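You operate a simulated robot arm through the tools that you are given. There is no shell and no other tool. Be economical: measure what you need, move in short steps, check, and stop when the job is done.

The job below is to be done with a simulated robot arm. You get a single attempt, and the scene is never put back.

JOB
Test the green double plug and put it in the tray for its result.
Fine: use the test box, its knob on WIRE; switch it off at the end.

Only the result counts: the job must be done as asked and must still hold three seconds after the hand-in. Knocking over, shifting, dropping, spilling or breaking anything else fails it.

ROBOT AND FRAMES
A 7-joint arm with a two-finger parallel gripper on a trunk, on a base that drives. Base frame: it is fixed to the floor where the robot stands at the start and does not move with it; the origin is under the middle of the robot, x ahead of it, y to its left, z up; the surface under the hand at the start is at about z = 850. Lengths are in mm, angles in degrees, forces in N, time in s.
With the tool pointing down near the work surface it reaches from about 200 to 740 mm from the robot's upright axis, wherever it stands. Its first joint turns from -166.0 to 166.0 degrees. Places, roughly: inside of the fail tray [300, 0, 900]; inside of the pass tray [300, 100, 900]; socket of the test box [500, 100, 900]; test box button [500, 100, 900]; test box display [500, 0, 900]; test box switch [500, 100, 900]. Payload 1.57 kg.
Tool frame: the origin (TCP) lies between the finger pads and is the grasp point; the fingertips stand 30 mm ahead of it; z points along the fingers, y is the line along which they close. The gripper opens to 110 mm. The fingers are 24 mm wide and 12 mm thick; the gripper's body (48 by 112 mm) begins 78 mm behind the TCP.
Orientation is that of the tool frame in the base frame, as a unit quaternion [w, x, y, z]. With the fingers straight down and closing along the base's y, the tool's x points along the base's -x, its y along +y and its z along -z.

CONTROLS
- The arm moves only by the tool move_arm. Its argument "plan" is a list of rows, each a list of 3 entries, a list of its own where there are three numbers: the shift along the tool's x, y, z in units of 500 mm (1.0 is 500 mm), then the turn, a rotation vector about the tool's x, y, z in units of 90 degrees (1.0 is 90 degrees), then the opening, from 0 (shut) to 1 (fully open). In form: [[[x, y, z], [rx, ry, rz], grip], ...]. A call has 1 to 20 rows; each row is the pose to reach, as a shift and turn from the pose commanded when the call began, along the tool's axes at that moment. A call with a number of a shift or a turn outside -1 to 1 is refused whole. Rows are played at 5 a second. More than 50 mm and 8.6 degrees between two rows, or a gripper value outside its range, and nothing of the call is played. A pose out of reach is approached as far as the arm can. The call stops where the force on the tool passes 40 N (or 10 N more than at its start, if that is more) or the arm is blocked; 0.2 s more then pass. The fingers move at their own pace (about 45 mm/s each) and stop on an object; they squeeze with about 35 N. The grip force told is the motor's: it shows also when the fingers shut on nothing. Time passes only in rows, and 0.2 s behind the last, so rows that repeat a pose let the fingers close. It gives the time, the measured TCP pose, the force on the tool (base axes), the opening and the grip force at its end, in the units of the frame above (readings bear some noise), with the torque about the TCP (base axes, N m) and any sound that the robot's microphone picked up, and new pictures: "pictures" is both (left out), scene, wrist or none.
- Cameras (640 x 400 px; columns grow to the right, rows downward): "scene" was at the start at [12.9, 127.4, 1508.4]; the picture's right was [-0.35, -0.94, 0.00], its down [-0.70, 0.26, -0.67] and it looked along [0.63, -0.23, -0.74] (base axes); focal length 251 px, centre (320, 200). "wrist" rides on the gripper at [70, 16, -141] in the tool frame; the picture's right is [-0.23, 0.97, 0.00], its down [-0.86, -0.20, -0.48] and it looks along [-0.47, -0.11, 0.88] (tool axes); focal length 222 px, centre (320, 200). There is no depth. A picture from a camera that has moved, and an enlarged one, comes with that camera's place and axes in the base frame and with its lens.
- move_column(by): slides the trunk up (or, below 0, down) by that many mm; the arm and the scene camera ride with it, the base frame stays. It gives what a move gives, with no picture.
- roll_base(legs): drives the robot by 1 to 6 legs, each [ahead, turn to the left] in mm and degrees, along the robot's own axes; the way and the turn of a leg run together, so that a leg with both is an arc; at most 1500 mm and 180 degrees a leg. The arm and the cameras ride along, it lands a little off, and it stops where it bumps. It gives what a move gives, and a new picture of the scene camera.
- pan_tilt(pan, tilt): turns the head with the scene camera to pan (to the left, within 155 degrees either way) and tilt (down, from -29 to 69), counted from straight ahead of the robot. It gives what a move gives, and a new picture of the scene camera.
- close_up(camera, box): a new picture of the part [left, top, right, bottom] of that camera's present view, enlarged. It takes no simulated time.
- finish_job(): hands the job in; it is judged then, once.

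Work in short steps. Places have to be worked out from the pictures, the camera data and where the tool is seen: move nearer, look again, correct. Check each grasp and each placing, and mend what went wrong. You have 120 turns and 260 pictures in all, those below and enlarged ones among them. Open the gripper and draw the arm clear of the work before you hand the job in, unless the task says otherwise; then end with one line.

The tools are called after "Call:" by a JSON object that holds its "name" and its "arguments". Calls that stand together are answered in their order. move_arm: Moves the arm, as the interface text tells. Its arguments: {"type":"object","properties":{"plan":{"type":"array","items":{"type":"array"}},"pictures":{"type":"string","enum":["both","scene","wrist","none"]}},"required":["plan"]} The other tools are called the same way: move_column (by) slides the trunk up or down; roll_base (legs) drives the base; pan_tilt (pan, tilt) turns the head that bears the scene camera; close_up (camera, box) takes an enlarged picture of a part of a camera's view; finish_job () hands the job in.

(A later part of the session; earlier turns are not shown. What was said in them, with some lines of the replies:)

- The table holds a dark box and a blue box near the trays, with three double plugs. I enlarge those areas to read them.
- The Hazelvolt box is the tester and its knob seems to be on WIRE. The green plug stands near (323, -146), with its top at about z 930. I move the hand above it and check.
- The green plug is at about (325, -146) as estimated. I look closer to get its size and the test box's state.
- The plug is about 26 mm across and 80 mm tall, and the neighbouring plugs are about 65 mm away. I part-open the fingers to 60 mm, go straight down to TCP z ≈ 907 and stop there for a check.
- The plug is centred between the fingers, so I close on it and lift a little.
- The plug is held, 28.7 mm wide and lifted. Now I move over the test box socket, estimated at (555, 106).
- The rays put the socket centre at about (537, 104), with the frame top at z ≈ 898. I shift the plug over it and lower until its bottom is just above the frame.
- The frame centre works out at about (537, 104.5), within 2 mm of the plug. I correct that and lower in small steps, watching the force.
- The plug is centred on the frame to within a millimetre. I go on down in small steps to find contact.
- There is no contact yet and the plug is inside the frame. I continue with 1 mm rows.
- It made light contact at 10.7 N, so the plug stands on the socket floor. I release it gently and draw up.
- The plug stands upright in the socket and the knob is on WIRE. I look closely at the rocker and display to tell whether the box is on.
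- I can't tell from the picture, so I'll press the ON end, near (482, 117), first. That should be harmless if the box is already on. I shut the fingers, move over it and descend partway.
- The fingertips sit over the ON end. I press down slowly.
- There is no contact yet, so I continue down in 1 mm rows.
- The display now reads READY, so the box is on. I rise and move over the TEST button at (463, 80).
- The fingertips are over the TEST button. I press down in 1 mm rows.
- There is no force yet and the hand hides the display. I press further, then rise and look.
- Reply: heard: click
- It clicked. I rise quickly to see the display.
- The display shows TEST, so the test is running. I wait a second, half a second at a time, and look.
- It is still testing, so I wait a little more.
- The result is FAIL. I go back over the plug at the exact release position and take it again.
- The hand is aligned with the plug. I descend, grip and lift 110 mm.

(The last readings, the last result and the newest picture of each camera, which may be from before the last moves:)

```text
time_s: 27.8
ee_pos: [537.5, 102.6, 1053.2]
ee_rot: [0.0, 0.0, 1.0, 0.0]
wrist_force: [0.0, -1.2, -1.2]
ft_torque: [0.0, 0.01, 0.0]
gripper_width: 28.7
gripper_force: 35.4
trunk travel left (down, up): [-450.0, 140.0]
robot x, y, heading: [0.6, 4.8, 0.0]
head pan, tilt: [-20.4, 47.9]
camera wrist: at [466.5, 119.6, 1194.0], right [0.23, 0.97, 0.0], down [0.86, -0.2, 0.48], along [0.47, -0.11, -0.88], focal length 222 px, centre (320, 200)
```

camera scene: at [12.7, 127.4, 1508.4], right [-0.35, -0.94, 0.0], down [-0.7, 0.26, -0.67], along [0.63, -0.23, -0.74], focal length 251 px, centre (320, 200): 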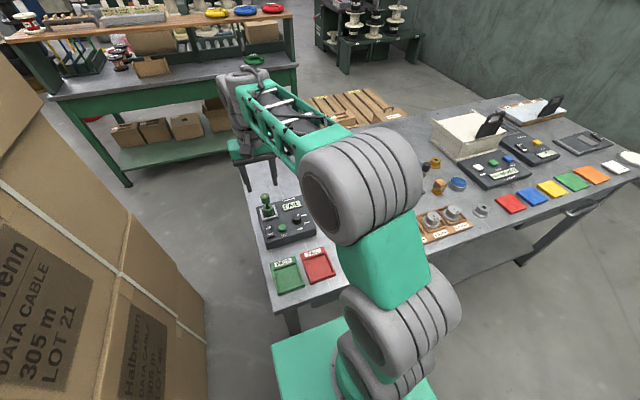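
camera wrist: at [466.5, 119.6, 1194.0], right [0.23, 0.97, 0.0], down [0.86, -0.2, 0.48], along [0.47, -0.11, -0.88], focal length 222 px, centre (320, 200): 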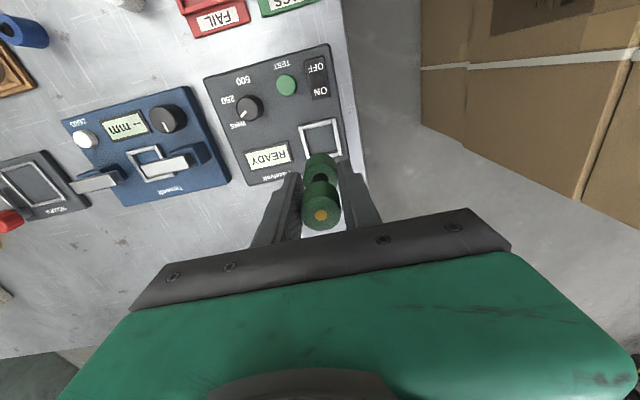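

The plug is held. I carry it to above the FAIL tray, near (322, 12).

Call:
{"name": "move_arm", "arguments": {"plan": [[[0.072, -0.03, 0], [0, 0, 0], 0.1], [[0.144, -0.06, 0], [0, 0, 0], 0.1], [[0.216, -0.09, 0], [0, 0, 0], 0.1], [[0.288, -0.12, 0], [0, 0, 0], 0.1], [[0.36, -0.15, 0], [0, 0, 0], 0.1], [[0.431, -0.181, 0], [0, 0, 0], 0.1], [[0.431, -0.181, 0.04], [0, 0, 0], 0.1]]}}

Call:
{"name": "close_up", "arguments": {"camera": "wrist", "box": [240, 80, 440, 205]}}

```text
time_s: 29.4
ee_pos: [321.1, 13.3, 1036.7]
ee_rot: [0.0, 0.0, 1.0, 0.0]
wrist_force: [0.1, 0.2, -0.4]
ft_torque: [0.01, -0.04, -0.01]
gripper_width: 28.8
gripper_force: 35.2
trunk travel left (down, up): [-450.0, 140.0]
robot x, y, heading: [0.6, 0.1, -0.1]
head pan, tilt: [-20.4, 47.9]
camera scene: at [12.6, 127.3, 1508.4], right [-0.35, -0.94, 0.0], down [-0.7, 0.26, -0.67], along [0.63, -0.23, -0.74], focal length 251 px, centre (320, 200)
camera wrist: at [249.2, 28.9, 1176.6], right [0.23, 0.97, 0.0], down [0.85, -0.2, 0.48], along [0.47, -0.11, -0.88], focal length 222 px, centre (320, 200)
```

scene: 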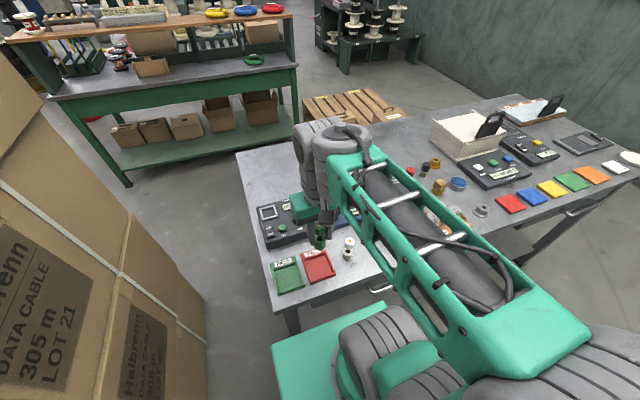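
wrist: 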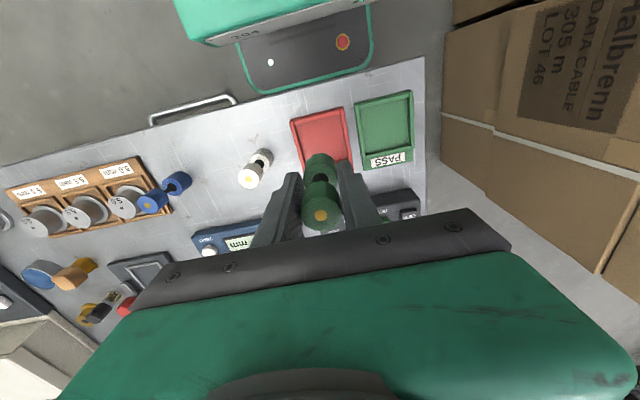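

```text
3.20 times, centred on (340, 142) of wrist
camera zoom: at [249.2, 28.9, 1176.6], right [0.23, 0.97, 0.0], down [0.85, -0.2, 0.48], along [0.47, -0.11, -0.88], focal length 711 px, centre (256, 384)
```

zoom: 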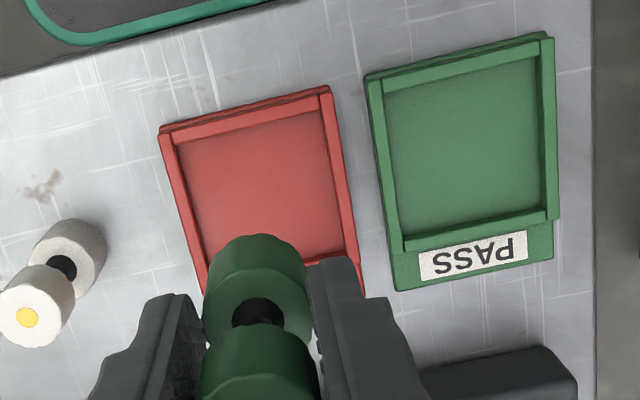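

The FAIL tray interior centre is about (328, 13.5). I shift 7 mm forward and lower to just above the floor.

Call:
{"name": "move_arm", "arguments": {"plan": [[[-0.014, 0, 0], [0, 0, 0], 0.1], [[-0.014, 0, 0.06], [0, 0, 0], 0.1], [[-0.014, 0, 0.12], [0, 0, 0], 0.1], [[-0.014, 0, 0.18], [0, 0, 0], 0.1], [[-0.014, 0, 0.22], [0, 0, 0], 0.1], [[-0.014, 0, 0.22], [0, 0, 0], 0.1]], "pictures": "none"}}

Call:
{"name": "close_up", "arguments": {"camera": "wrist", "box": [220, 60, 420, 185]}}

Call:
{"name": "close_up", "arguments": {"camera": "scene", "box": [270, 220, 366, 280]}}

```text
time_s: 30.8
ee_pos: [329.1, 16.5, 924.7]
ee_rot: [0.0, 0.0, 1.0, 0.001]
wrist_force: [-0.5, -0.1, -1.7]
ft_torque: [0.02, -0.02, 0.02]
gripper_width: 28.3
gripper_force: 35.4
trunk travel left (down, up): [-450.0, 140.0]
robot x, y, heading: [-2.0, -2.8, -0.1]
head pan, tilt: [-20.4, 47.9]
```

```text
3.20 times, centred on (320, 122) of wrist
camera zoom: at [257.9, 31.5, 1064.5], right [0.23, 0.97, 0.0], down [0.86, -0.2, 0.48], along [0.47, -0.11, -0.88], focal length 711 px, centre (320, 448)
```

zoom: 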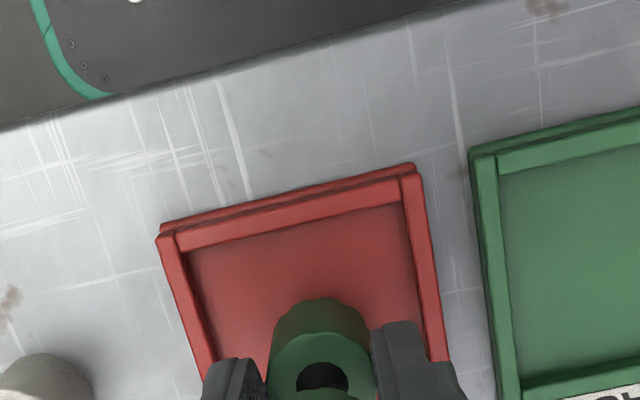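

```text
6.67 times, centred on (318, 250) of scene
camera zoom: at [13.0, 127.4, 1508.4], right [-0.35, -0.94, 0.0], down [-0.7, 0.26, -0.67], along [0.63, -0.23, -0.74], focal length 1672 px, centre (333, -133)
```

zoom: 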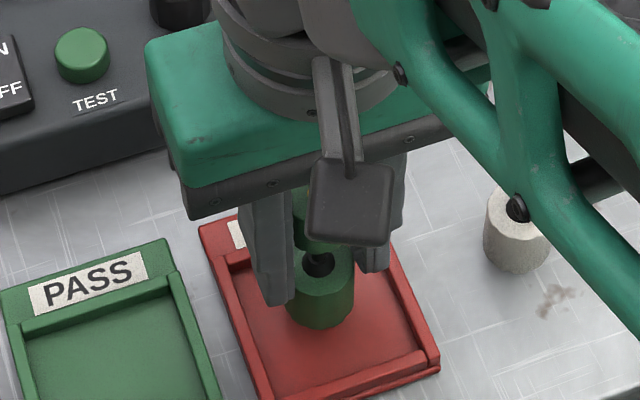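

The plug is inside the tray. I creep down to contact.

Call:
{"name": "move_arm", "arguments": {"plan": [[[0.004, 0, 0.008], [0, 0, 0], 0.1], [[0.004, 0, 0.014], [0, 0, 0], 0.1], [[0.004, 0, 0.018], [0, 0, 0], 0.1], [[0.004, 0, 0.02], [0, 0, 0], 0.1], [[0.004, 0, 0.022], [0, 0, 0], 0.1]], "pictures": "none"}}

```text
time_s: 32.0
ee_pos: [326.3, 15.3, 913.4]
ee_rot: [0.0, 0.0, 1.0, 0.0]
wrist_force: [-0.6, -0.3, -2.1]
ft_torque: [0.02, 0.02, -0.01]
gripper_width: 28.7
gripper_force: 34.7
trunk travel left (down, up): [-450.0, 140.0]
robot x, y, heading: [2.8, 1.7, -0.2]
head pan, tilt: [-20.4, 47.9]
```

There is no contact yet, so I go down a few more 1 mm rows.

Call:
{"name": "move_arm", "arguments": {"plan": [[[0, 0, 0.002], [0, 0, 0], 0.1], [[0, 0, 0.004], [0, 0, 0], 0.1], [[0, 0, 0.006], [0, 0, 0], 0.1]], "pictures": "none"}}

```text
time_s: 32.8
ee_pos: [326.2, 14.3, 911.3]
ee_rot: [0.002, -0.001, 1.0, 0.0]
wrist_force: [-4.2, -0.3, 23.7]
ft_torque: [0.01, 0.26, 0.04]
gripper_width: 28.6
gripper_force: 34.8
trunk travel left (down, up): [-450.0, 140.0]
robot x, y, heading: [0.2, 2.3, -0.1]
head pan, tilt: [-20.4, 47.9]
```

The plug is on the tray floor at 23.7 N. I ease up 1 mm, open and retreat.

Call:
{"name": "move_arm", "arguments": {"plan": [[[0, 0, -0.003], [0, 0, 0], 0.1], [[0, 0, -0.003], [0, 0, 0], 0.3], [[0, 0, -0.003], [0, 0, 0], 0.5], [[0, 0, -0.003], [0, 0, 0], 0.545], [[0, 0, -0.003], [0, 0, 0], 0.545], [[0, 0, -0.06], [0, 0, 0], 0.545], [[0, 0, -0.14], [0, 0, 0], 0.545], [[0, 0, -0.22], [0, 0, 0], 0.545], [[0, 0, -0.3], [0, 0, 0], 0.545]]}}

Call:
{"name": "close_up", "arguments": {"camera": "wrist", "box": [240, 80, 440, 205]}}

```text
time_s: 34.8
ee_pos: [327.9, 13.8, 1057.9]
ee_rot: [0.0, -0.001, 1.0, 0.0]
wrist_force: [-0.2, -0.1, 0.2]
ft_torque: [-0.02, -0.01, 0.04]
gripper_width: 60.0
gripper_force: 0.1
trunk travel left (down, up): [-450.0, 140.0]
robot x, y, heading: [-4.2, -0.5, -0.1]
head pan, tilt: [-20.4, 47.9]
camera scene: at [12.9, 127.4, 1508.4], right [-0.35, -0.94, 0.0], down [-0.7, 0.26, -0.67], along [0.63, -0.23, -0.74], focal length 251 px, centre (320, 200)
camera wrist: at [256.4, 29.7, 1198.9], right [0.23, 0.97, 0.0], down [0.86, -0.2, 0.48], along [0.47, -0.11, -0.88], focal length 222 px, centre (320, 200)
```

scene: 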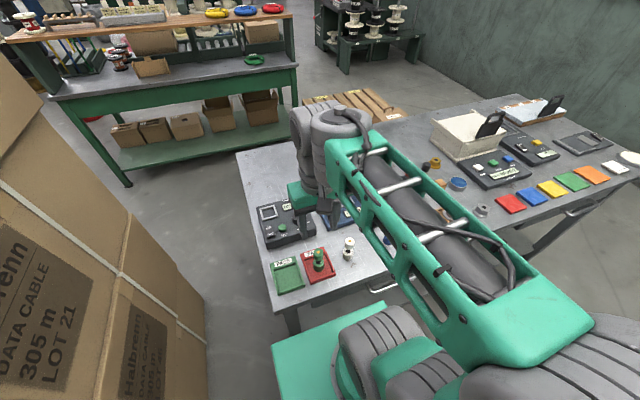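
wrist: 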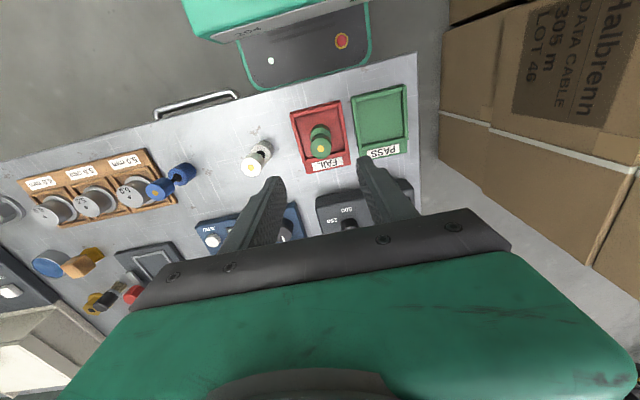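

```text
3.20 times, centred on (340, 142) of wrist
camera zoom: at [256.4, 29.7, 1198.9], right [0.23, 0.97, 0.0], down [0.86, -0.2, 0.48], along [0.47, -0.11, -0.88], focal length 711 px, centre (256, 384)
```

zoom: 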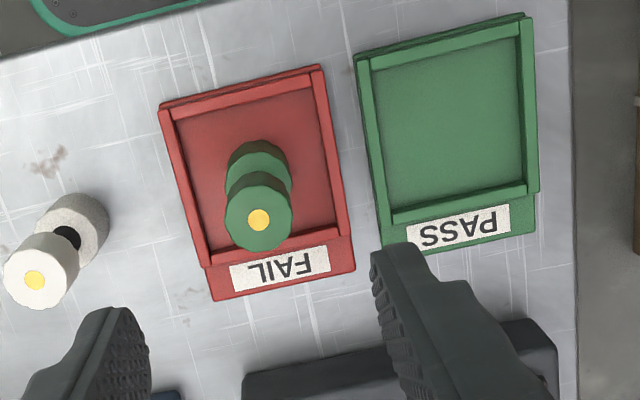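

The green plug stands in the FAIL tray. Now I go to the OFF end of the rocker at about (450, 117) with the fingers shut.

Call:
{"name": "move_arm", "arguments": {"plan": [[[-0.06, 0.05, 0], [0, 0, 0], 0], [[-0.12, 0.1, 0], [0, 0, 0], 0], [[-0.18, 0.15, 0], [0, 0, 0], 0], [[-0.244, 0.207, 0], [0, 0, 0], 0], [[-0.244, 0.207, 0.06], [0, 0, 0], 0], [[-0.244, 0.207, 0.12], [0, 0, 0], 0], [[-0.244, 0.207, 0.18], [0, 0, 0], 0], [[-0.244, 0.207, 0.22], [0, 0, 0], 0], [[-0.244, 0.207, 0.22], [0, 0, 0], 0]], "pictures": "none"}}

Call:
{"name": "close_up", "arguments": {"camera": "scene", "box": [250, 175, 330, 250]}}

Call:
{"name": "close_up", "arguments": {"camera": "wrist", "box": [240, 80, 400, 240]}}

```text
time_s: 36.8
ee_pos: [450.8, 115.3, 950.4]
ee_rot: [0.0, 0.0, 1.0, 0.001]
wrist_force: [0.4, 0.9, -0.4]
ft_torque: [0.03, -0.02, -0.01]
gripper_width: 0.0
gripper_force: 21.5
trunk travel left (down, up): [-450.0, 140.0]
robot x, y, heading: [-2.0, 1.0, 0.1]
head pan, tilt: [-20.4, 47.9]
```

```text
5.33 times, centred on (290, 212) of scene
camera zoom: at [13.0, 127.5, 1508.4], right [-0.35, -0.94, 0.0], down [-0.7, 0.26, -0.67], along [0.63, -0.23, -0.74], focal length 1338 px, centre (480, 133)
```

zoom: 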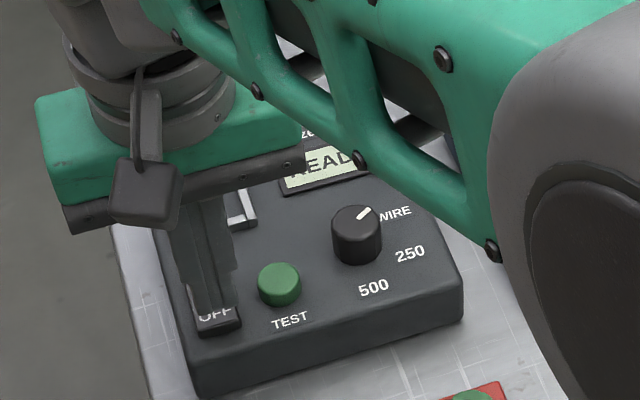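

```text
2.50 times, centred on (320, 160) of wrist
camera zoom: at [378.9, 131.6, 1090.1], right [0.23, 0.97, 0.0], down [0.85, -0.2, 0.48], along [0.47, -0.11, -0.88], focal length 555 px, centre (320, 300)
```

zoom: 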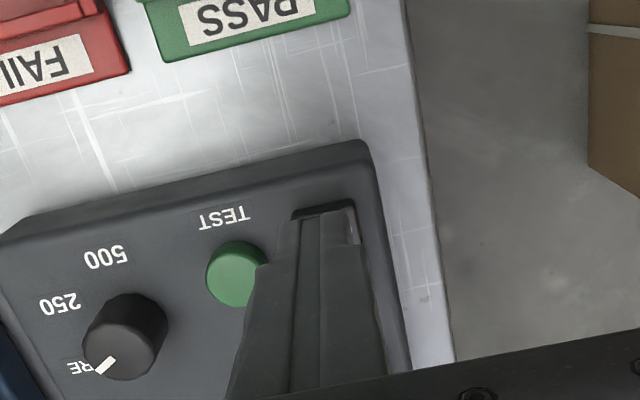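

The tips sit over the OFF end. I shift 2 mm in +y and press down.

Call:
{"name": "move_arm", "arguments": {"plan": [[[0, 0.004, 0.012], [0, 0, 0], 0], [[0, 0.004, 0.022], [0, 0, 0], 0], [[0, 0.004, 0.028], [0, 0, 0], 0], [[0, 0.004, 0.032], [0, 0, 0], 0], [[0, 0.004, 0.036], [0, 0, 0], 0], [[0, 0.004, 0.039], [0, 0, 0], 0], [[0, 0.004, 0.041], [0, 0, 0], 0]], "pictures": "none"}}

Call:
{"name": "close_up", "arguments": {"camera": "scene", "box": [250, 175, 330, 250]}}

```text
time_s: 38.4
ee_pos: [450.3, 118.1, 929.2]
ee_rot: [0.0, 0.0, 1.0, 0.0]
wrist_force: [0.1, -0.3, -0.3]
ft_torque: [-0.01, 0.01, -0.01]
gripper_width: 0.0
gripper_force: 21.9
trunk travel left (down, up): [-450.0, 140.0]
robot x, y, heading: [0.4, 3.4, 0.2]
head pan, tilt: [-20.4, 47.9]
```

```text
5.33 times, centred on (290, 212) of scene
camera zoom: at [12.9, 127.4, 1508.4], right [-0.35, -0.94, 0.0], down [-0.7, 0.26, -0.67], along [0.63, -0.23, -0.74], focal length 1338 px, centre (480, 133)
```

zoom: 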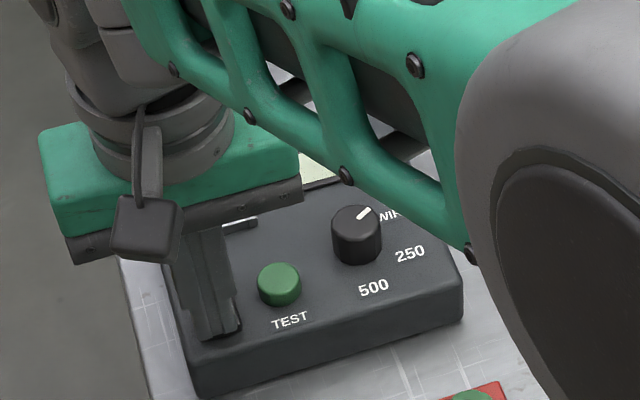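

The display looks blank now but is partly hidden. I rise and retreat to check.

Call:
{"name": "move_arm", "arguments": {"plan": [[[0, 0, -0.05], [0, 0, 0], 0], [[0, 0, -0.12], [0, 0, 0], 0], [[0, 0, -0.2], [0, 0, 0], 0], [[0, 0, -0.26], [0, 0, 0], 0]], "pictures": "wrist"}}

Call:
{"name": "close_up", "arguments": {"camera": "scene", "box": [250, 175, 330, 250]}}

```text
time_s: 39.4
ee_pos: [448.8, 119.2, 1059.2]
ee_rot: [0.0, 0.0, 1.0, 0.0]
wrist_force: [-1.0, 0.5, -0.1]
ft_torque: [-0.04, -0.01, 0.0]
gripper_width: 0.0
gripper_force: 21.6
trunk travel left (down, up): [-450.0, 140.0]
robot x, y, heading: [-0.9, -1.9, 0.2]
head pan, tilt: [-20.4, 47.9]
camera wrist: at [377.3, 136.3, 1199.3], right [0.23, 0.97, 0.0], down [0.86, -0.2, 0.48], along [0.47, -0.11, -0.88], focal length 222 px, centre (320, 200)
```

wrist: 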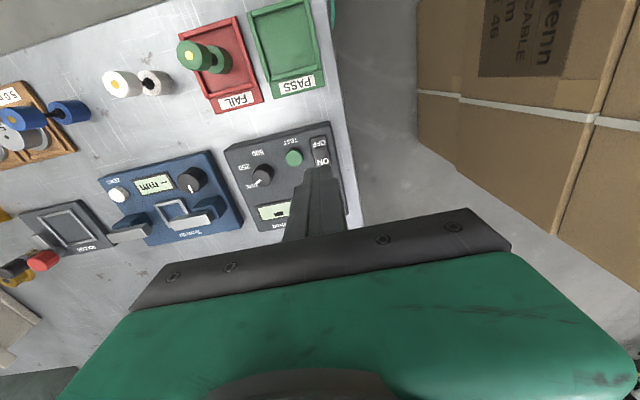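

```text
5.33 times, centred on (290, 212) of scene
camera zoom: at [12.8, 127.4, 1508.4], right [-0.35, -0.94, 0.0], down [-0.7, 0.26, -0.67], along [0.63, -0.23, -0.74], focal length 1338 px, centre (480, 133)
```

zoom: 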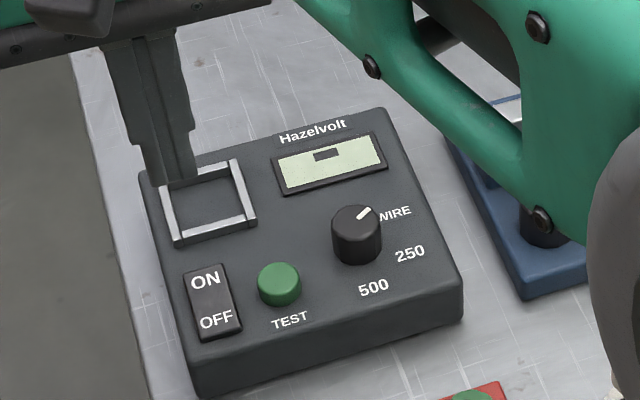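

The box is off, with the same display as at the start, and the knob is still on WIRE. The plug stands in the FAIL tray. I raise the arm clear, open the gripper and take a last look.

Call:
{"name": "move_arm", "arguments": {"plan": [[[0, 0, -0.08], [0, 0, 0], 0.3], [[0, 0, -0.16], [0, 0, 0], 0.6], [[0, 0, -0.24], [0, 0, 0], 1], [[0, 0, -0.24], [0, 0, 0], 1], [[0, 0, -0.24], [0, 0, 0], 1], [[0, 0, -0.24], [0, 0, 0], 1]]}}

```text
time_s: 40.8
ee_pos: [450.8, 118.1, 1177.2]
ee_rot: [0.0, 0.0, 1.0, 0.0]
wrist_force: [-0.4, -0.8, -0.2]
ft_torque: [-0.02, 0.03, 0.0]
gripper_width: 109.9
gripper_force: 0.1
trunk travel left (down, up): [-450.0, 140.0]
robot x, y, heading: [1.6, -1.5, 0.0]
head pan, tilt: [-20.4, 47.9]
camera scene: at [12.9, 127.4, 1508.4], right [-0.35, -0.94, 0.0], down [-0.7, 0.26, -0.67], along [0.63, -0.23, -0.74], focal length 251 px, centre (320, 200)
camera wrist: at [378.8, 134.4, 1317.2], right [0.23, 0.97, 0.0], down [0.86, -0.2, 0.48], along [0.47, -0.11, -0.88], focal length 222 px, centre (320, 200)
```

scene: 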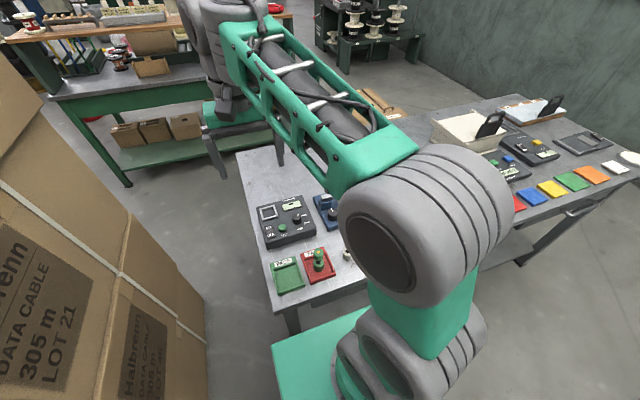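
wrist: 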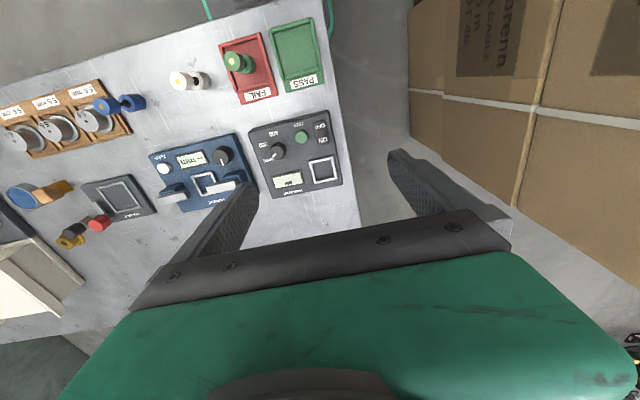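

Everything is in place and the arm is clear, so I hand the job in.

Call:
{"name": "finish_job", "arguments": {}}

```text
The job is handed in.
```

The green double plug tested FAIL on WIRE; it now stands in the FAIL tray, and the test box is switched off.
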